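You operate a simulated robot arm through the tools that you are given. There is no shell and no other tool. Be economical: measure what you need, move in short steps, check, and stop when the job is done.

You run a simulated robot arm. Do the job below in one go: nothing can be reset, and whatever is moved stays where it is left.

Task
Put one of the labels from the platform side on the silver disc there.

Only the result counts: the job must be done as asked and must still hold three seconds after the hand-in. Knocking over, shifting, dropping, spilling or breaking anything else fails it.

Robot
A 7-joint arm with a two-finger parallel gripper, fixed in place. Base frame: the origin is at the foot of the arm, x ahead of it, y to its left, z up; the work surface is at about z = 0. Readings come in mm, degrees, newtons and seconds.
With the tool pointing down near the work surface it reaches from about 240 to 620 mm from the base axis. Its first joint turns from -66.0 to 66.0 degrees. Payload 2.6 kg.
Tool frame: the origin (TCP) lies between the finger pads and is the grasp point; the fingertips stand 30 mm ahead of it; z points along the fingers, y is the line along which they close. The gripper opens to 94 mm. The fingers are 28 mm wide and 10 mm thick; the gripper's body (50 by 96 mm) begins 55 mm behind the TCP.
Orientation is that of the tool frame in the base frame, as a unit quaternion [w, x, y, z]. With the fingers straight down and closing along the base's y, the tool's x points along the base's -x, its y along +y and its z along -z.

Tools
- The arm moves only by the tool apply_moves. Its arguments are lists of equal length, an entry for each row: "offset": the shift along the tool's x, y, z in mm, a list of three; "turn": the turn, a rotation vector about the tool's x, y, z in rad, a list of three; "claw": the opening in per cent of the stroke, from 0 (shut) to 100 (fully open). In form: {"offset": [[dx, dy, dz], ...], "turn": [[ax, ay, az], ...], "claw": [claw, ...]}. A call has 1 to 8 rows; each row shifts and turns the commanded pose from where the row before left it, along the tool's axes as they then stand. A row lasts 0.2 s, in which the tool goes at most 50 mm and 8.6 degrees; a call with a longer step from one row to the next is refused whole, and so is a gripper value outside its range. Where a pose cannot be reached the arm comes as near as it can. A force on the tool above 40 N (or 10 N above the force at the start of the call, whichever is more), or a blocked arm, ends the call early, and 0.2 s more pass. The fingers move at their own pace (about 72 mm/s each) and stop on an object; they squeeze with about 21 N. The grip force told is the motor's: it shows also when the fingers shut on nothing. Time passes only in rows, and 0.2 s behind the last, so rows that do not move let the fingers close. It gives the time, the measured TCP pose, the force on the tool (base axes), the opening and the grip force at its end, in the units of the frame above (readings bear some noise).
- Cameras (640 x 400 px; columns grow to the right, rows downward): "scene" is fixed at [34.6, 438.9, 547.5]; the picture's right is [-0.74, -0.67, 0.00], its down [-0.49, 0.53, -0.69] and it looks along [0.47, -0.51, -0.72] (base axes); focal length 284 px, centre (320, 200). "wrist" rides on the gripper at [76, 14, -102] in the tool frame; the picture's right is [-0.18, 0.98, 0.00], its down [-0.75, -0.14, -0.64] and it looks along [-0.63, -0.12, 0.77] (tool axes); focal length 243 px, centre (320, 200). There is no depth. A picture from a camera that has moved, and an enlarged one, comes with that camera's place and axes in the base frame and with its lens.
- snapshot(camera): a new picture of that camera. No time passes.
- enlarge(camera, box): a new picture of the part [left, top, right, bottom] of that camera's present view, enlarged. No time passes.
- hand_in(): hands the job in; it is judged then, once.

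Go step by step. Nothing tells you positions but the pictures and the camera data: compare them with the known pose of the tool, close in by small moves and look again before you grip or let go. The budget is 90 turns and 42 pictures, counting those below and the enlarged ones. Unless the task says otherwise, let go and move clear before handing in, and close with one line.

The tools are called after "Request:" by a JSON object that holds its "name" and its "arguments". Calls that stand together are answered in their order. apply_moves: Moves the arm, as the interface text tells. Its arguments: {"type":"object","properties":{"offset":{"type":"array","items":{"type":"array","items":{"type":"number"}}},"turn":{"type":"array","items":{"type":"array","items":{"type":"number"}}},"claw":{"type":"array","items":{"type":"number"}}},"required":["offset","turn","claw"]} The other tools are called the same way: snapshot (camera) takes a picture; enlarge (camera, box) takes an enlarged picture of a part of a camera's view; hand_in () hands the job in.

At the start:

```text
clock: 0.0
eef_pos: [308.8, 294.5, 337.7]
orientation: [0.0, 0.001, 1.0, -0.001]
contact_force: [0.4, 0.4, 0.6]
opening: 93.9
grip_force: 0.0
```

scene: 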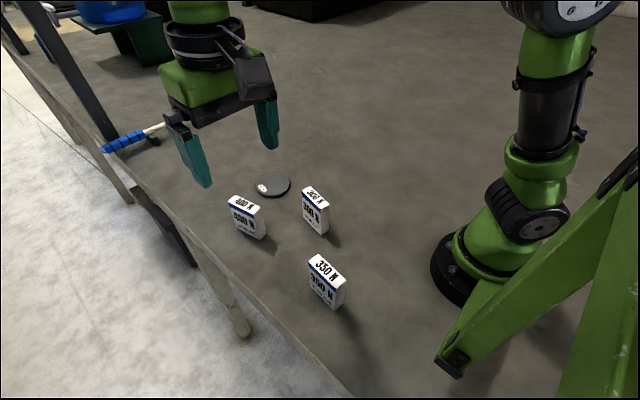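
wrist: 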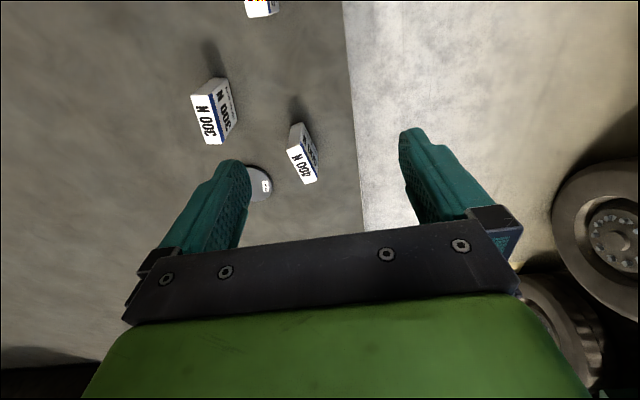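

I see three white label blocks and a silver disc on the table near the platform edge. I'll enlarge the views to read the labels and find out what "platform side" means.

Request:
{"name": "enlarge", "arguments": {"camera": "scene", "box": [200, 150, 380, 320]}}

Request:
{"name": "enlarge", "arguments": {"camera": "scene", "box": [0, 0, 320, 200]}}

Request:
{"name": "enlarge", "arguments": {"camera": "wrist", "box": [160, 0, 360, 210]}}

```text
2.35 times, centred on (290, 235) of scene
camera zoom: at [34.6, 438.9, 547.5], right [-0.74, -0.67, 0.0], down [-0.49, 0.53, -0.69], along [0.47, -0.51, -0.72], focal length 668 px, centre (391, 118)
```

zoom: 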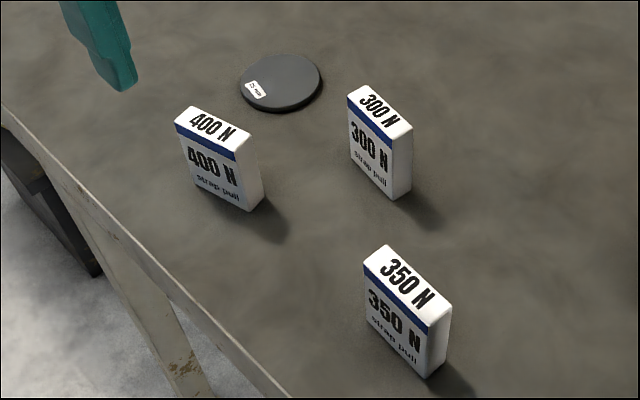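

```text
2.00 times, centred on (160, 100) of scene
camera zoom: at [34.6, 438.9, 547.5], right [-0.74, -0.67, 0.0], down [-0.49, 0.53, -0.69], along [0.47, -0.51, -0.72], focal length 568 px, centre (640, 400)
```

zoom: 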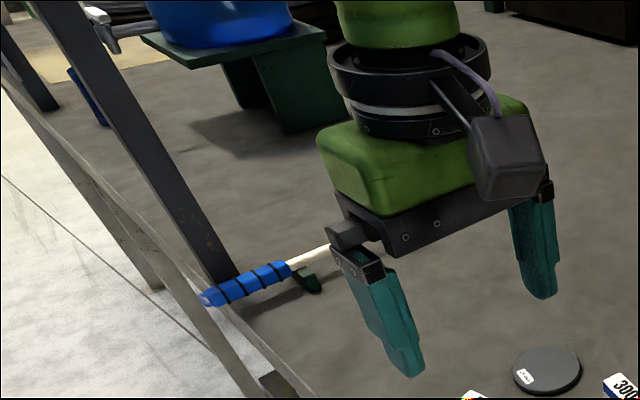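

```text
1.90 times, centred on (260, 105) of wrist
camera zoom: at [232.6, 309.4, 440.8], right [0.18, 0.98, 0.0], down [0.75, -0.14, 0.64], along [0.63, -0.12, -0.77], focal length 462 px, centre (434, 381)
```

zoom: 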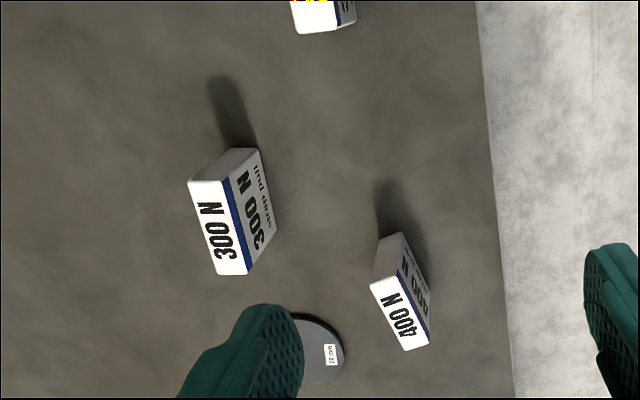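

The labels read 300, 350 and 400 N, and a small dark disc carries a tag. There may be another group and disc elsewhere, so I'll read the tag and check the rest of the area.

Request:
{"name": "enlarge", "arguments": {"camera": "scene", "box": [245, 165, 305, 205]}}

Request:
{"name": "apply_moves", "arguments": {"offset": [[0, -45, 0], [0, -45, 0], [0, -45, 0], [0, -45, 0], [0, -45, 0], [0, -45, 0]], "turn": [[0, 0, 0], [0, 0, 0], [0, 0, 0], [0, 0, 0], [0, 0, 0], [0, 0, 0]], "claw": [100, 100, 100, 100, 100, 100]}}

Request:
{"name": "snapshot", "arguments": {"camera": "wrist"}}

Request:
{"name": "snapshot", "arguments": {"camera": "scene"}}

```text
10.00 times, centred on (275, 185) of scene
camera zoom: at [34.6, 438.9, 547.5], right [-0.74, -0.67, 0.0], down [-0.49, 0.53, -0.69], along [0.47, -0.51, -0.72], focal length 2841 px, centre (770, 350)
```

zoom: 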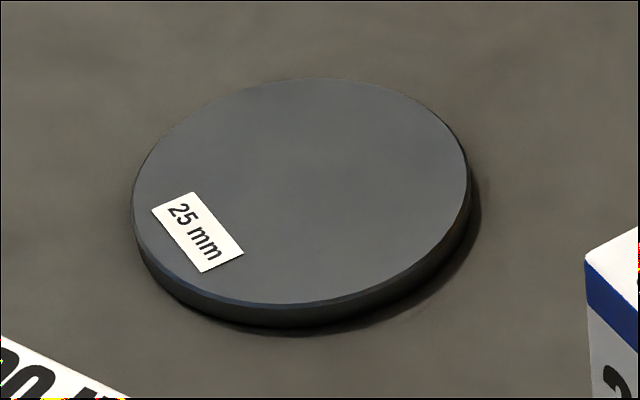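

```text
clock: 1.4
eef_pos: [308.4, 22.5, 338.8]
orientation: [-0.001, -0.001, 1.0, 0.0]
contact_force: [-0.3, -0.2, -0.1]
opening: 94.0
grip_force: 0.0
```

```text
35 pictures are left
camera wrist: at [232.7, 37.2, 441.1], right [0.18, 0.98, 0.0], down [0.75, -0.14, 0.64], along [0.63, -0.12, -0.77], focal length 243 px, centre (320, 200)
```

wrist: 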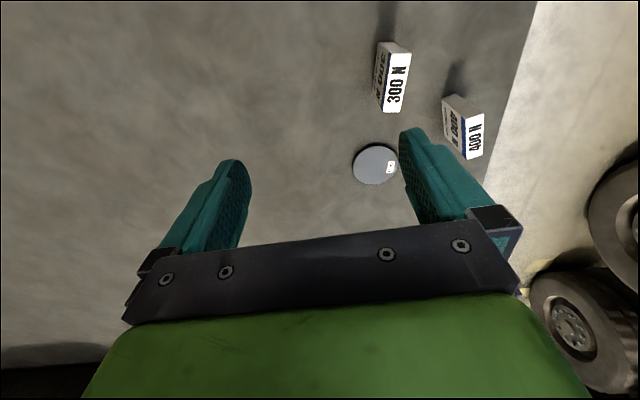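

```text
34 pictures are left
```

scene: 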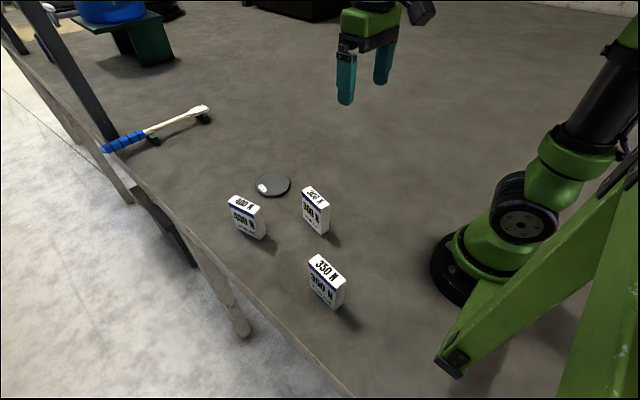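

The disc looks silver-grey from here and its tag says "25 mm". I'll look at the arm's right side for other labels, discs, or a chart.

Request:
{"name": "apply_moves", "arguments": {"offset": [[0, -45, 0], [0, -45, 0], [0, -45, 0], [0, -45, 0], [0, -45, 0]], "turn": [[0, 0, 0], [0, 0, 0], [0, 0, 0], [0, 0, 0], [0, 0, 0]], "claw": [100, 100, 100, 100, 100]}}

Request:
{"name": "snapshot", "arguments": {"camera": "wrist"}}

Request:
{"name": "enlarge", "arguments": {"camera": "scene", "box": [0, 0, 230, 150]}}

```text
clock: 2.6
eef_pos: [309.2, -200.2, 341.6]
orientation: [0.0, -0.001, 1.0, 0.0]
contact_force: [0.3, -0.6, -0.2]
opening: 93.9
grip_force: 0.0
```

```text
33 pictures are left
camera wrist: at [231.3, -186.4, 444.0], right [0.18, 0.98, 0.0], down [0.75, -0.14, 0.64], along [0.63, -0.12, -0.77], focal length 243 px, centre (320, 200)
```

wrist: 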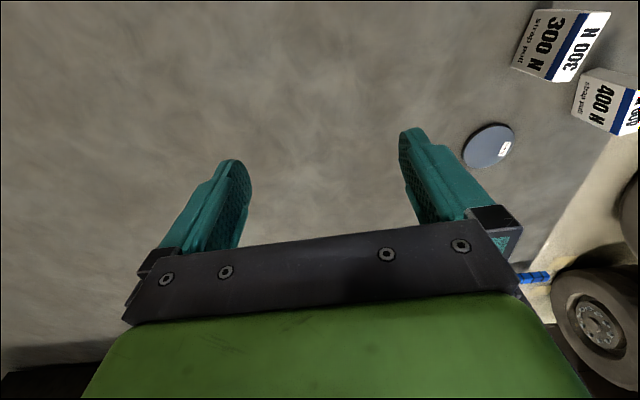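

```text
2.67 times, centred on (115, 75) of scene
camera zoom: at [34.5, 438.9, 547.5], right [-0.74, -0.67, 0.0], down [-0.49, 0.53, -0.69], along [0.47, -0.51, -0.72], focal length 758 px, centre (867, 533)
```

zoom: 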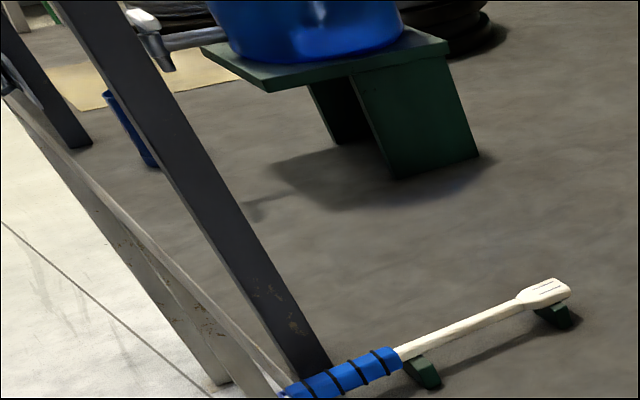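

Nothing else lies on the right side. I'll tilt the wrist camera up to look around the room for a chart or sign.

Request:
{"name": "apply_moves", "arguments": {"offset": [[0, 0, 0], [0, 0, 0], [0, 0, 0], [0, 0, 0]], "turn": [[0, -0.145, 0], [0, -0.145, 0], [0, -0.145, 0], [0, -0.145, 0]], "claw": [100, 100, 100, 100]}}

Request:
{"name": "snapshot", "arguments": {"camera": "wrist"}}

```text
clock: 3.6
eef_pos: [309.1, -200.9, 338.9]
orientation: [0.287, 0.001, 0.958, 0.0]
contact_force: [0.1, 1.0, 0.5]
opening: 94.2
grip_force: 0.1
```

```text
31 pictures are left
camera wrist: at [188.9, -185.5, 382.9], right [0.15, 0.98, 0.1], down [0.28, -0.14, 0.95], along [0.95, -0.12, -0.29], focal length 243 px, centre (320, 200)
```

wrist: 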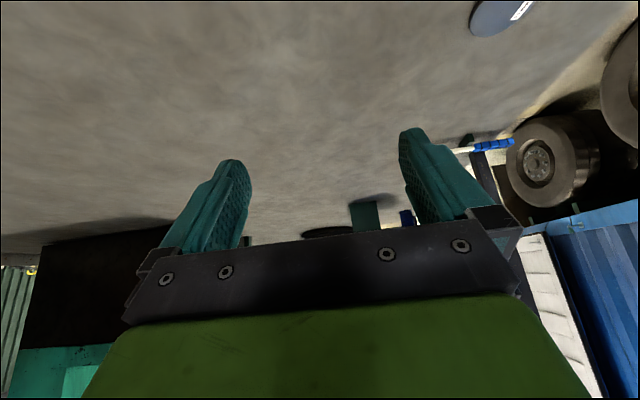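

The camera shows only floor, containers and vehicle wheels ahead. I'll yaw left to look at the vehicle and the region around the labels.

Request:
{"name": "apply_moves", "arguments": {"offset": [[0, 0, 0], [0, 0, 0], [0, 0, 0], [0, 0, 0], [0, 0, 0], [0, 0, 0]], "turn": [[-0.0796, 0, -0.1212], [-0.0796, 0, -0.1212], [-0.0796, 0, -0.1212], [-0.0796, 0, -0.1212], [-0.0796, 0, -0.1212], [-0.0796, 0, -0.1212]], "claw": [100, 100, 100, 100, 100, 100]}}

Request:
{"name": "snapshot", "arguments": {"camera": "wrist"}}

```text
clock: 5.0
eef_pos: [309.9, -201.0, 338.4]
orientation: [0.259, -0.405, 0.868, 0.123]
contact_force: [0.7, 0.2, -0.4]
opening: 94.1
grip_force: 0.0
```

```text
30 pictures are left
camera wrist: at [221.5, -282.5, 382.1], right [-0.65, 0.75, 0.1], down [0.29, 0.12, 0.95], along [0.7, 0.65, -0.29], focal length 243 px, centre (320, 200)
```

wrist: 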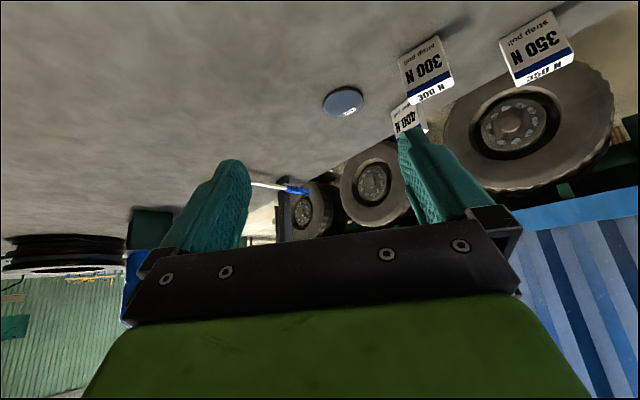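

The truck on the left and the labels are visible, but the upper part of the truck is hidden. I'll tilt up a little more to check for a placard.

Request:
{"name": "apply_moves", "arguments": {"offset": [[0, 0, 0], [0, 0, 0], [0, 0, 0], [0, 0, 0]], "turn": [[0, -0.145, 0], [0, -0.145, 0], [0, -0.145, 0], [0, -0.145, 0]], "claw": [100, 100, 100, 100]}}

Request:
{"name": "snapshot", "arguments": {"camera": "wrist"}}

```text
clock: 6.0
eef_pos: [308.7, -200.0, 338.9]
orientation: [0.498, -0.352, 0.758, 0.232]
contact_force: [1.1, 0.6, 0.3]
opening: 93.9
grip_force: 0.0
```

```text
29 pictures are left
camera wrist: at [218.0, -285.7, 309.2], right [-0.7, 0.69, 0.17], down [-0.08, -0.31, 0.95], along [0.71, 0.65, 0.28], focal length 243 px, centre (320, 200)
```

wrist: 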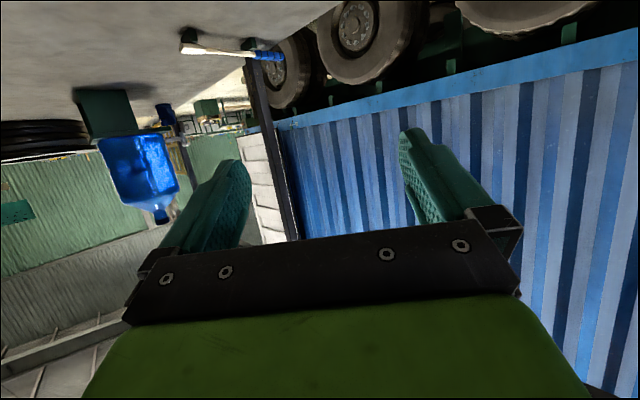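

No chart is visible ahead-left. I'll yaw to the right to check the remaining side.

Request:
{"name": "apply_moves", "arguments": {"offset": [[0, 0, 0], [0, 0, 0], [0, 0, 0], [0, 0, 0], [0, 0, 0], [0, 0, 0], [0, 0, 0], [0, 0, 0]], "turn": [[0.133, 0, 0.058], [0.133, 0, 0.058], [0.133, 0, 0.058], [0.133, 0, 0.058], [0.133, 0, 0.058], [0.133, 0, 0.058], [0.133, 0, 0.058], [0.133, 0, 0.058]], "claw": [100, 100, 100, 100, 100, 100, 100, 100]}}

Request:
{"name": "snapshot", "arguments": {"camera": "wrist"}}

Request:
{"name": "apply_moves", "arguments": {"offset": [[0, 0, 0], [0, 0, 0], [0, 0, 0], [0, 0, 0], [0, 0, 0]], "turn": [[0.133, 0, 0.058], [0.133, 0, 0.058], [0.133, 0, 0.058], [0.133, 0, 0.058], [0.133, 0, 0.058]], "claw": [100, 100, 100, 100, 100]}}

Request:
{"name": "snapshot", "arguments": {"camera": "wrist"}}

```text
clock: 7.8
eef_pos: [309.2, -200.8, 339.1]
orientation: [0.543, 0.122, 0.827, -0.078]
contact_force: [0.7, -0.3, -0.1]
opening: 94.0
grip_force: 0.1
```

```text
28 pictures are left
camera wrist: at [194.3, -150.4, 309.8], right [0.35, 0.92, 0.17], down [-0.32, -0.06, 0.95], along [0.88, -0.39, 0.27], focal length 243 px, centre (320, 200)
```

wrist: 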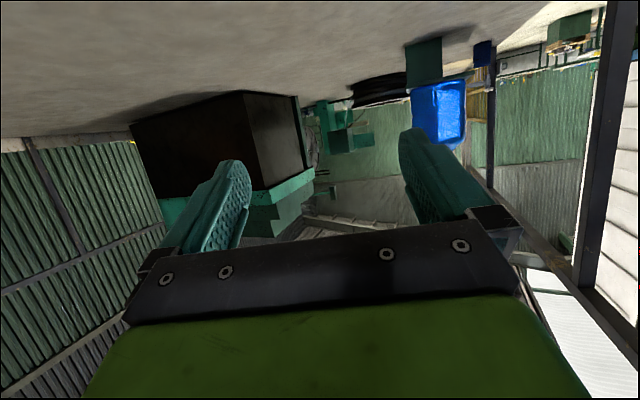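

```text
clock: 9.0
eef_pos: [307.0, -191.0, 317.6]
orientation: [0.451, 0.376, 0.781, -0.213]
contact_force: [-0.7, 0.2, 0.3]
opening: 93.8
grip_force: 0.1
out of reach, approached as far as the arm can: row 4, 5
```

```text
27 pictures are left
camera wrist: at [238.5, -83.0, 303.7], right [0.82, 0.54, 0.17], down [-0.23, 0.04, 0.97], along [0.52, -0.84, 0.16], focal length 243 px, centre (320, 200)
```

wrist: 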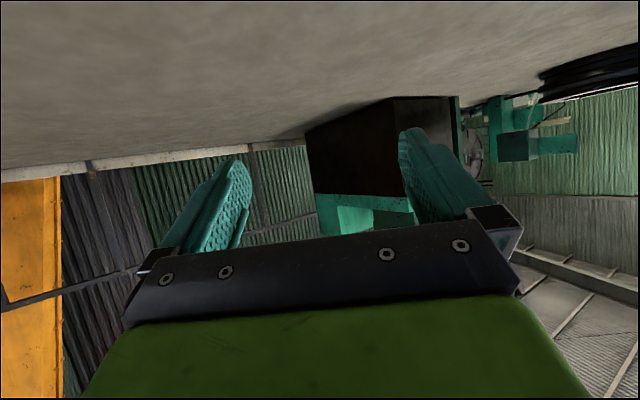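

There are no other labels, discs or charts, so any of these three labels will do, and the disc is near (528, 98). I'll use the 300 N label near (338, 120), whose thin side runs along y, and first restore the tool's down orientation.

Request:
{"name": "apply_moves", "arguments": {"offset": [[0, 0, 0], [0, 0, 0], [0, 0, 0], [0, 0, 0], [0, 0, 0], [0, 0, 0], [0, 0, 0]], "turn": [[-0.133, 0, -0.058], [-0.133, 0, -0.058], [-0.133, 0, -0.058], [-0.133, 0, -0.058], [-0.133, 0, -0.058], [-0.133, 0, -0.058], [-0.133, 0, -0.058]], "claw": [100, 100, 100, 100, 100, 100, 100]}}

```text
clock: 10.6
eef_pos: [311.6, -201.2, 337.0]
orientation: [0.548, 0.0, 0.837, 0.002]
contact_force: [-0.4, 0.1, -0.9]
opening: 93.8
grip_force: 0.0
```

Yaw is zero again with 66° of pitch left, so I'll pitch back down.

Request:
{"name": "apply_moves", "arguments": {"offset": [[0, 0, 0], [0, 0, 0], [0, 0, 0], [0, 0, 0], [0, 0, 0], [0, 0, 0], [0, 0, 0], [0, 0, 0]], "turn": [[0, 0.145, 0], [0, 0.145, 0], [0, 0.145, 0], [0, 0.145, 0], [0, 0.145, 0], [0, 0.145, 0], [0, 0.145, 0], [0, 0.145, 0]], "claw": [100, 100, 100, 100, 100, 100, 100, 100]}}

Request:
{"name": "apply_moves", "arguments": {"offset": [[10, 45, 0], [10, 45, 0], [10, 45, 0], [10, 45, 0], [10, 45, 0], [10, 45, 0], [10, 45, 0]], "turn": [[0, 0, 0], [0, 0, 0], [0, 0, 0], [0, 0, 0], [0, 0, 0], [0, 0, 0], [0, 0, 0]], "claw": [100, 100, 100, 100, 100, 100, 100]}}

Request:
{"name": "snapshot", "arguments": {"camera": "wrist"}}

```text
clock: 12.4
eef_pos: [308.9, -200.8, 338.7]
orientation: [-0.001, 0.001, 1.0, 0.001]
contact_force: [-0.3, -0.3, -0.5]
opening: 93.7
grip_force: 0.1
```

```text
clock: 14.0
eef_pos: [238.8, 115.0, 337.7]
orientation: [0.0, 0.0, 1.0, 0.001]
contact_force: [0.1, 0.1, -0.3]
opening: 93.7
grip_force: 0.0
```

```text
26 pictures are left
camera wrist: at [162.4, 129.9, 439.7], right [0.19, 0.98, 0.0], down [0.75, -0.14, 0.64], along [0.63, -0.12, -0.77], focal length 243 px, centre (320, 200)
```

wrist: 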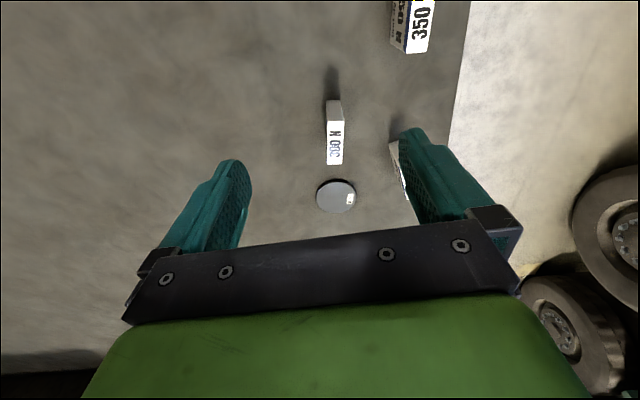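

The 300 N label and disc are both in view. I'll enlarge them to measure.

Request:
{"name": "enlarge", "arguments": {"camera": "wrist", "box": [280, 80, 408, 220]}}

Request:
{"name": "enlarge", "arguments": {"camera": "scene", "box": [290, 175, 340, 245]}}

```text
2.86 times, centred on (344, 150) of wrist
camera zoom: at [162.4, 129.9, 439.7], right [0.19, 0.98, 0.0], down [0.75, -0.14, 0.64], along [0.63, -0.12, -0.77], focal length 693 px, centre (251, 343)
```

zoom: 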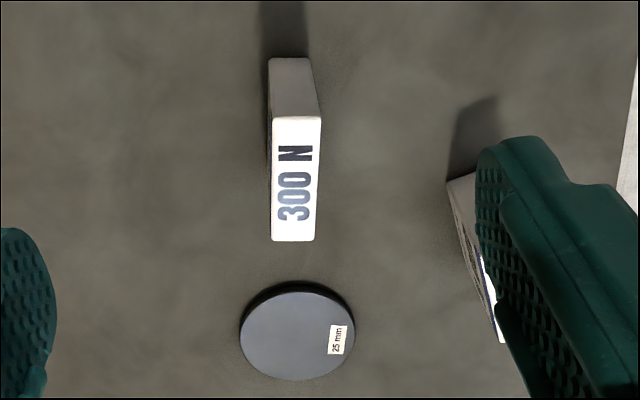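

```text
5.71 times, centred on (315, 210) of scene
camera zoom: at [34.6, 438.9, 547.5], right [-0.74, -0.67, 0.0], down [-0.49, 0.53, -0.69], along [0.47, -0.51, -0.72], focal length 1623 px, centre (349, 143)
```

zoom: 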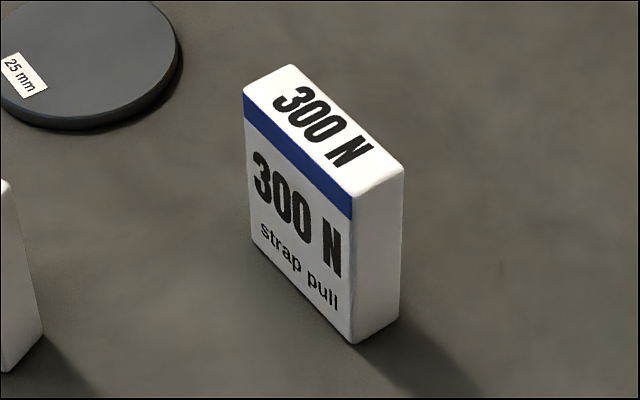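

The label measures about 70 x 24 x 88 mm, centred near (341, 119) and yawed about -10°. I'll align the tool above it at z≈200 and look again.

Request:
{"name": "apply_moves", "arguments": {"offset": [[0, 0, 0], [0, 0, 0], [-33, 7, 30], [-33, 7, 30], [-34, 7.7, 30], [0, 0, 40]], "turn": [[0, 0, 0.087], [0, 0, 0.087], [0, 0, 0], [0, 0, 0], [0, 0, 0], [0, 0, 0]], "claw": [100, 100, 100, 100, 100, 100]}}

Request:
{"name": "snapshot", "arguments": {"camera": "wrist"}}

Request:
{"name": "snapshot", "arguments": {"camera": "scene"}}

```text
clock: 15.4
eef_pos: [342.9, 119.3, 207.0]
orientation: [0.0, 0.087, 0.996, 0.001]
contact_force: [-0.5, 0.1, -0.3]
opening: 94.2
grip_force: 0.0
```

```text
23 pictures are left
camera wrist: at [269.6, 147.0, 309.6], right [0.35, 0.94, 0.0], down [0.72, -0.27, 0.64], along [0.6, -0.22, -0.77], focal length 243 px, centre (320, 200)
```

wrist: 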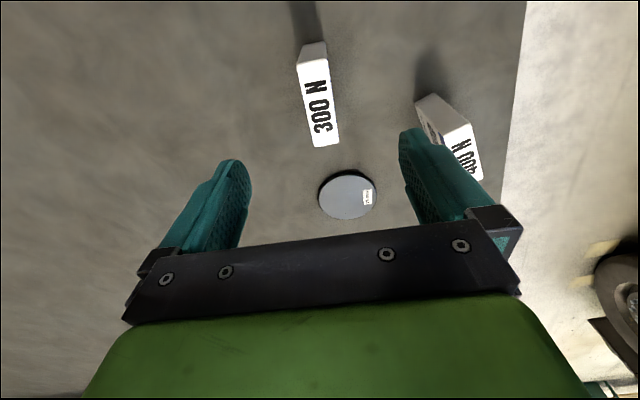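

```text
22 pictures are left
```

scene: 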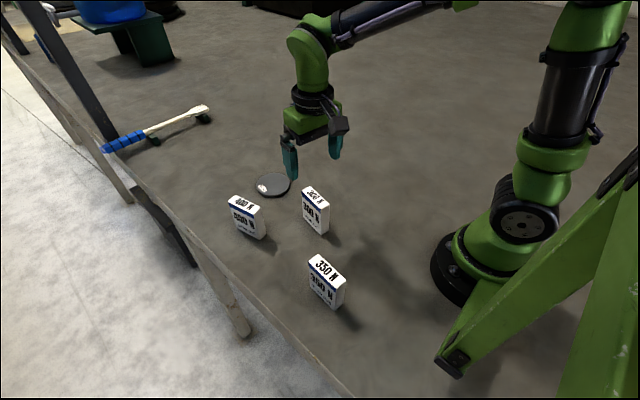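

The label is centred between the fingers to within 1–2 mm and aligned. I'll descend to z≈62 and close.

Request:
{"name": "apply_moves", "arguments": {"offset": [[0, 1, 30], [0, 0, 30], [0, 0, 30], [0, 0, 30], [0, 0, 25]], "turn": [[0, 0, 0], [0, 0, 0], [0, 0, 0], [0, 0, 0], [0, 0, 0]], "claw": [100, 100, 100, 100, 100]}}

Request:
{"name": "snapshot", "arguments": {"camera": "wrist"}}

```text
clock: 16.6
eef_pos: [340.4, 117.6, 63.8]
orientation: [0.0, 0.086, 0.996, 0.001]
contact_force: [-0.3, -0.1, -0.9]
opening: 94.1
grip_force: 0.1
```

```text
21 pictures are left
camera wrist: at [268.3, 146.5, 166.7], right [0.35, 0.94, 0.0], down [0.72, -0.27, 0.64], along [0.6, -0.22, -0.77], focal length 243 px, centre (320, 200)
```

wrist: 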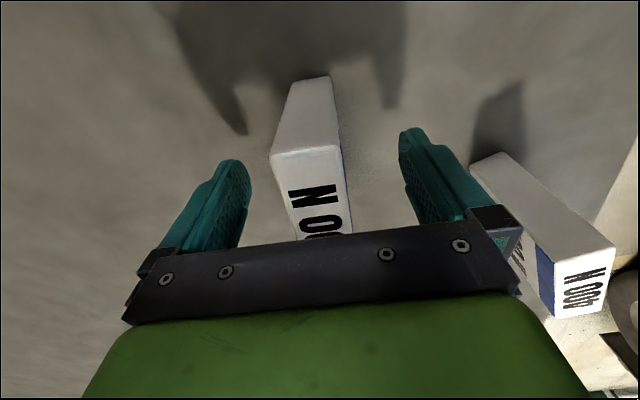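

The label sits between the fingers and I'm closing on it.

Request:
{"name": "apply_moves", "arguments": {"offset": [[0, 0, 0], [0, 0, 0], [0, 0, 0], [0, 0, 0]], "turn": [[0, 0, 0], [0, 0, 0], [0, 0, 0], [0, 0, 0]], "claw": [60, 20, 10, 10]}}

```text
clock: 17.6
eef_pos: [341.6, 118.8, 64.2]
orientation: [-0.001, 0.087, 0.996, 0.001]
contact_force: [0.0, -0.6, 0.5]
opening: 29.9
grip_force: 20.7
```

It is gripped at about 30 mm wide. I'll lift it 50 mm and look.

Request:
{"name": "apply_moves", "arguments": {"offset": [[0, 0, -10], [0, 0, -20], [0, 0, -20], [0, 0, 0]], "turn": [[0, 0, 0], [0, 0, 0], [0, 0, 0], [0, 0, 0]], "claw": [10, 10, 10, 10]}}

Request:
{"name": "snapshot", "arguments": {"camera": "wrist"}}

Request:
{"name": "snapshot", "arguments": {"camera": "scene"}}

```text
clock: 18.6
eef_pos: [339.4, 118.7, 114.2]
orientation: [0.0, 0.088, 0.996, 0.0]
contact_force: [0.4, 0.0, -1.4]
opening: 30.0
grip_force: 21.2
```

```text
20 pictures are left
camera wrist: at [267.8, 146.7, 216.1], right [0.35, 0.94, 0.0], down [0.72, -0.27, 0.64], along [0.6, -0.22, -0.77], focal length 243 px, centre (320, 200)
```

wrist: 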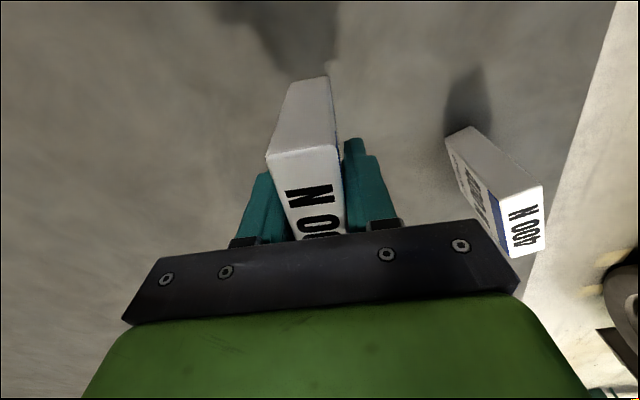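

```text
19 pictures are left
```

scene: 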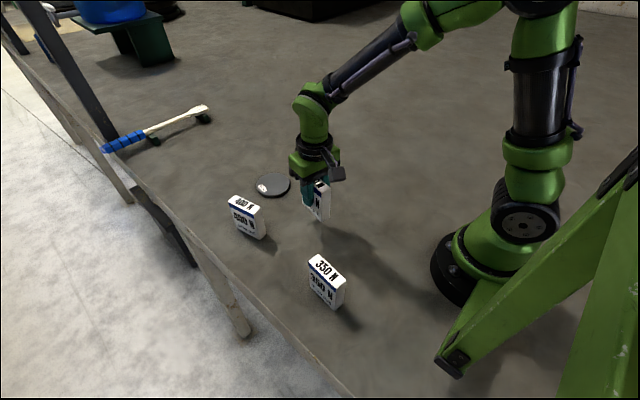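

The label is held straight and the disc is near (514, 100) by two wrist measurements. I'll raise it a bit more and carry it over the disc.

Request:
{"name": "apply_moves", "arguments": {"offset": [[0, 0, -20], [0, 0, -20], [-30, 2, 0], [-35, 2.4, 0], [-35, 2.4, 0], [-35, 2.4, 0], [-39.7, 2.4, 0], [0, 0, 0]], "turn": [[0, 0, 0], [0, 0, 0], [0, 0, 0], [0, 0, 0], [0, 0, 0], [0, 0, 0], [0, 0, 0], [0, 0, 0]], "claw": [10, 10, 10, 10, 10, 10, 10, 10]}}

Request:
{"name": "enlarge", "arguments": {"camera": "scene", "box": [210, 80, 340, 220]}}

Request:
{"name": "snapshot", "arguments": {"camera": "wrist"}}

```text
clock: 20.4
eef_pos: [514.9, 101.6, 153.0]
orientation: [-0.001, 0.087, 0.996, 0.0]
contact_force: [-0.2, 1.6, -1.0]
opening: 30.4
grip_force: 20.8
```

```text
2.86 times, centred on (275, 150) of scene
camera zoom: at [34.6, 438.9, 547.5], right [-0.74, -0.67, 0.0], down [-0.49, 0.53, -0.69], along [0.47, -0.51, -0.72], focal length 812 px, centre (449, 343)
```

zoom: 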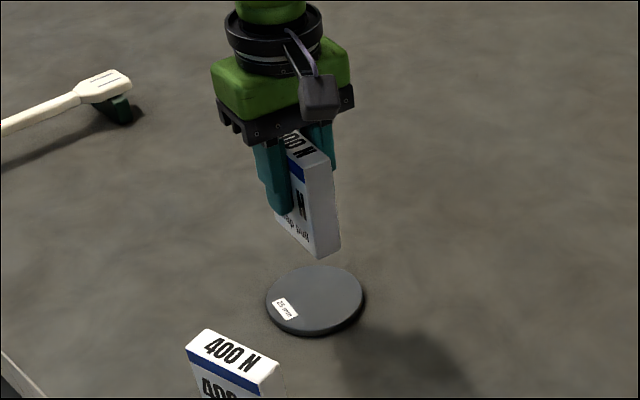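

```text
17 pictures are left
camera wrist: at [442.2, 128.3, 255.6], right [0.35, 0.94, 0.0], down [0.72, -0.27, 0.64], along [0.6, -0.22, -0.77], focal length 243 px, centre (320, 200)
```

wrist: 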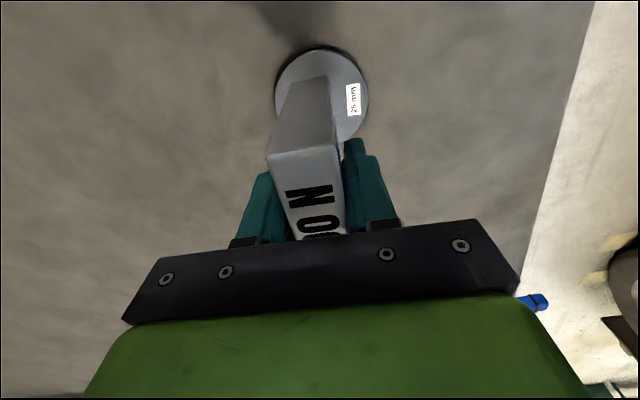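

Both views show the label centred over the disc within a few mm. I'll shift 2 mm outward, descend to just above it, then look.

Request:
{"name": "apply_moves", "arguments": {"offset": [[-2, 0, 20], [0, 0, 20], [0, 0, 20], [0, 0, 10], [0, 0, 0]], "turn": [[0, 0, 0], [0, 0, 0], [0, 0, 0], [0, 0, 0], [0, 0, 0]], "claw": [10, 10, 10, 10, 10]}}

Request:
{"name": "enlarge", "arguments": {"camera": "scene", "box": [230, 120, 320, 215]}}

```text
clock: 21.6
eef_pos: [518.0, 101.3, 82.9]
orientation: [0.0, 0.087, 0.996, 0.001]
contact_force: [0.0, -0.7, -1.5]
opening: 30.2
grip_force: 20.8
```

```text
4.21 times, centred on (275, 168) of scene
camera zoom: at [34.6, 438.9, 547.5], right [-0.74, -0.67, 0.0], down [-0.49, 0.53, -0.69], along [0.47, -0.51, -0.72], focal length 1196 px, centre (510, 337)
```

zoom: 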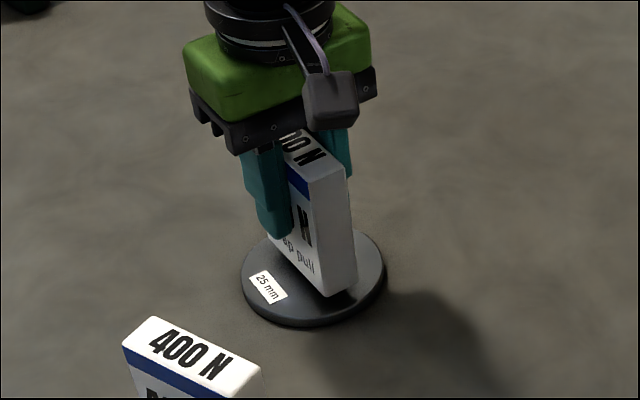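

The label is well over the disc with a small gap. I'll lower it in small steps watching the force.

Request:
{"name": "apply_moves", "arguments": {"offset": [[0, 0, 2], [0, 0, 2], [0, 0, 1.5], [0, 0, 0]], "turn": [[0, 0, 0], [0, 0, 0], [0, 0, 0], [0, 0, 0]], "claw": [10, 10, 10, 10]}}

Request:
{"name": "apply_moves", "arguments": {"offset": [[0, 0, 1], [0, 0, 1], [0, 0, 0]], "turn": [[0, 0, 0], [0, 0, 0], [0, 0, 0]], "claw": [10, 10, 10]}}

```text
clock: 22.6
eef_pos: [517.7, 100.7, 78.4]
orientation: [-0.001, 0.088, 0.996, 0.001]
contact_force: [0.8, -0.8, -0.6]
opening: 30.1
grip_force: 21.8
```

```text
clock: 23.4
eef_pos: [516.9, 99.9, 75.5]
orientation: [0.0, 0.088, 0.996, 0.0]
contact_force: [0.0, -0.4, -0.2]
opening: 30.0
grip_force: 21.1
```

No contact yet, so I'll continue in 1 mm steps.

Request:
{"name": "apply_moves", "arguments": {"offset": [[0, 0, 1], [0, 0, 0]], "turn": [[0, 0, 0], [0, 0, 0]], "claw": [10, 10]}}

Request:
{"name": "apply_moves", "arguments": {"offset": [[0, 0, 1], [0, 0, 0]], "turn": [[0, 0, 0], [0, 0, 0]], "claw": [10, 10]}}

Request:
{"name": "enlarge", "arguments": {"camera": "scene", "box": [245, 140, 305, 205]}}

```text
clock: 24.0
eef_pos: [516.6, 100.7, 74.4]
orientation: [0.0, 0.087, 0.996, 0.001]
contact_force: [-0.4, 0.0, -1.1]
opening: 30.3
grip_force: 20.9
```

```text
clock: 24.6
eef_pos: [517.1, 101.5, 74.4]
orientation: [0.001, 0.087, 0.996, 0.001]
contact_force: [-0.2, -0.8, -0.1]
opening: 29.8
grip_force: 20.5
```

```text
6.15 times, centred on (275, 172) of scene
camera zoom: at [34.6, 438.9, 547.5], right [-0.74, -0.67, 0.0], down [-0.49, 0.53, -0.69], along [0.47, -0.51, -0.72], focal length 1748 px, centre (597, 369)
```

zoom: 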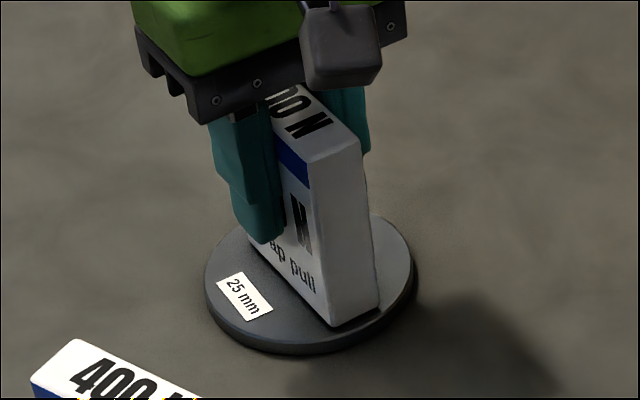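

Still no contact force; I'll keep lowering.

Request:
{"name": "apply_moves", "arguments": {"offset": [[0, 0, 1], [0, 0, 0]], "turn": [[0, 0, 0], [0, 0, 0]], "claw": [10, 10]}}

Request:
{"name": "apply_moves", "arguments": {"offset": [[0, 0, 1], [0, 0, 0]], "turn": [[0, 0, 0], [0, 0, 0]], "claw": [10, 10]}}

```text
clock: 25.2
eef_pos: [517.3, 99.8, 73.9]
orientation: [0.001, 0.087, 0.996, 0.001]
contact_force: [-0.7, 0.5, 0.5]
opening: 30.0
grip_force: 20.6
```

```text
clock: 25.8
eef_pos: [517.4, 100.7, 74.9]
orientation: [0.001, 0.087, 0.996, 0.0]
contact_force: [-4.6, -0.6, 11.8]
opening: 30.0
grip_force: 20.8
```

Contact shows at 12 N. I'll ease off 0.5 mm and open the fingers.

Request:
{"name": "apply_moves", "arguments": {"offset": [[0, 0, -0.5], [0, 0, 0], [0, 0, 0], [0, 0, 0], [0, 0, 0]], "turn": [[0, 0, 0], [0, 0, 0], [0, 0, 0], [0, 0, 0], [0, 0, 0]], "claw": [10, 36, 45, 60, 80]}}

Request:
{"name": "enlarge", "arguments": {"camera": "scene", "box": [230, 120, 320, 215]}}

```text
clock: 27.0
eef_pos: [518.0, 100.7, 73.4]
orientation: [0.0, 0.088, 0.996, 0.0]
contact_force: [0.3, -0.1, 0.8]
opening: 75.3
grip_force: 0.0
```

```text
4.21 times, centred on (275, 168) of scene
camera zoom: at [34.6, 438.9, 547.5], right [-0.74, -0.67, 0.0], down [-0.49, 0.53, -0.69], along [0.47, -0.51, -0.72], focal length 1196 px, centre (510, 337)
```

zoom: 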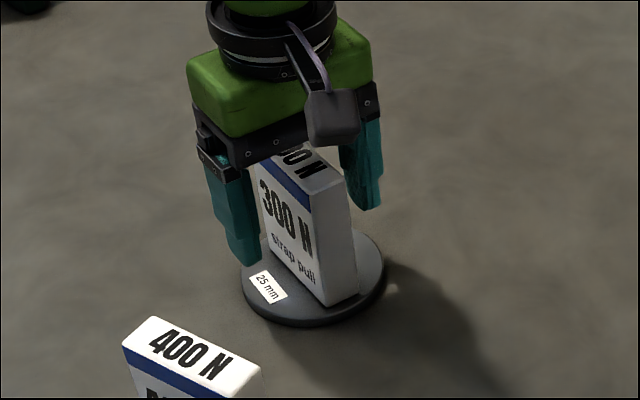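

The label stands upright on the disc and the fingers are clear. I'll retreat straight up and verify.

Request:
{"name": "apply_moves", "arguments": {"offset": [[0, 0, -15], [0, 0, -25], [0, 0, -35], [0, 0, -40], [0, 0, -40], [0, 0, 0]], "turn": [[0, 0, 0], [0, 0, 0], [0, 0, 0], [0, 0, 0], [0, 0, 0], [0, 0, 0]], "claw": [85, 85, 85, 85, 85, 85]}}

Request:
{"name": "snapshot", "arguments": {"camera": "scene"}}

Request:
{"name": "enlarge", "arguments": {"camera": "scene", "box": [200, 120, 380, 320]}}

```text
clock: 28.4
eef_pos: [519.4, 100.7, 225.6]
orientation: [0.0, 0.087, 0.996, 0.001]
contact_force: [-0.3, -0.2, 0.6]
opening: 80.0
grip_force: 0.1
```

```text
13 pictures are left
```

scene: 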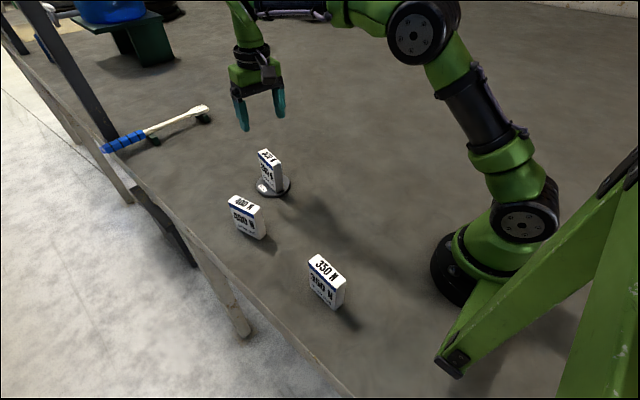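

```text
2.00 times, centred on (290, 220) of scene
camera zoom: at [34.6, 438.9, 547.5], right [-0.74, -0.67, 0.0], down [-0.49, 0.53, -0.69], along [0.47, -0.51, -0.72], focal length 568 px, centre (380, 160)
```

zoom: 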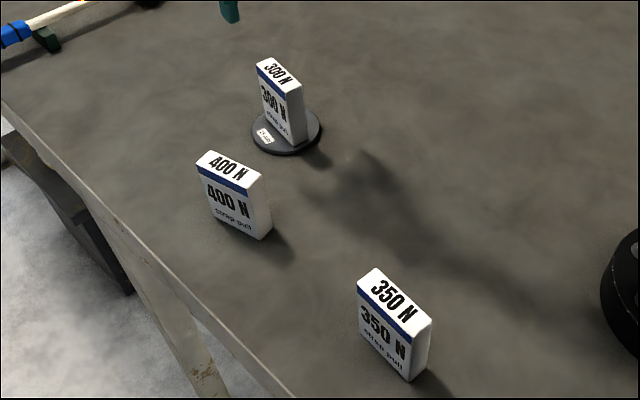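

The 300 N label stands on the disc, the other labels are where they were, and the arm is clear. I'm handing in.

Request:
{"name": "hand_in", "arguments": {}}

```text
The job is handed in.
```

The 300 N label now stands upright on the silver disc (the one tagged "25 mm"), the other two labels are where they were, and the arm is clear. I found nothing saying which of the three labels was wanted, so I chose the 300 N one.
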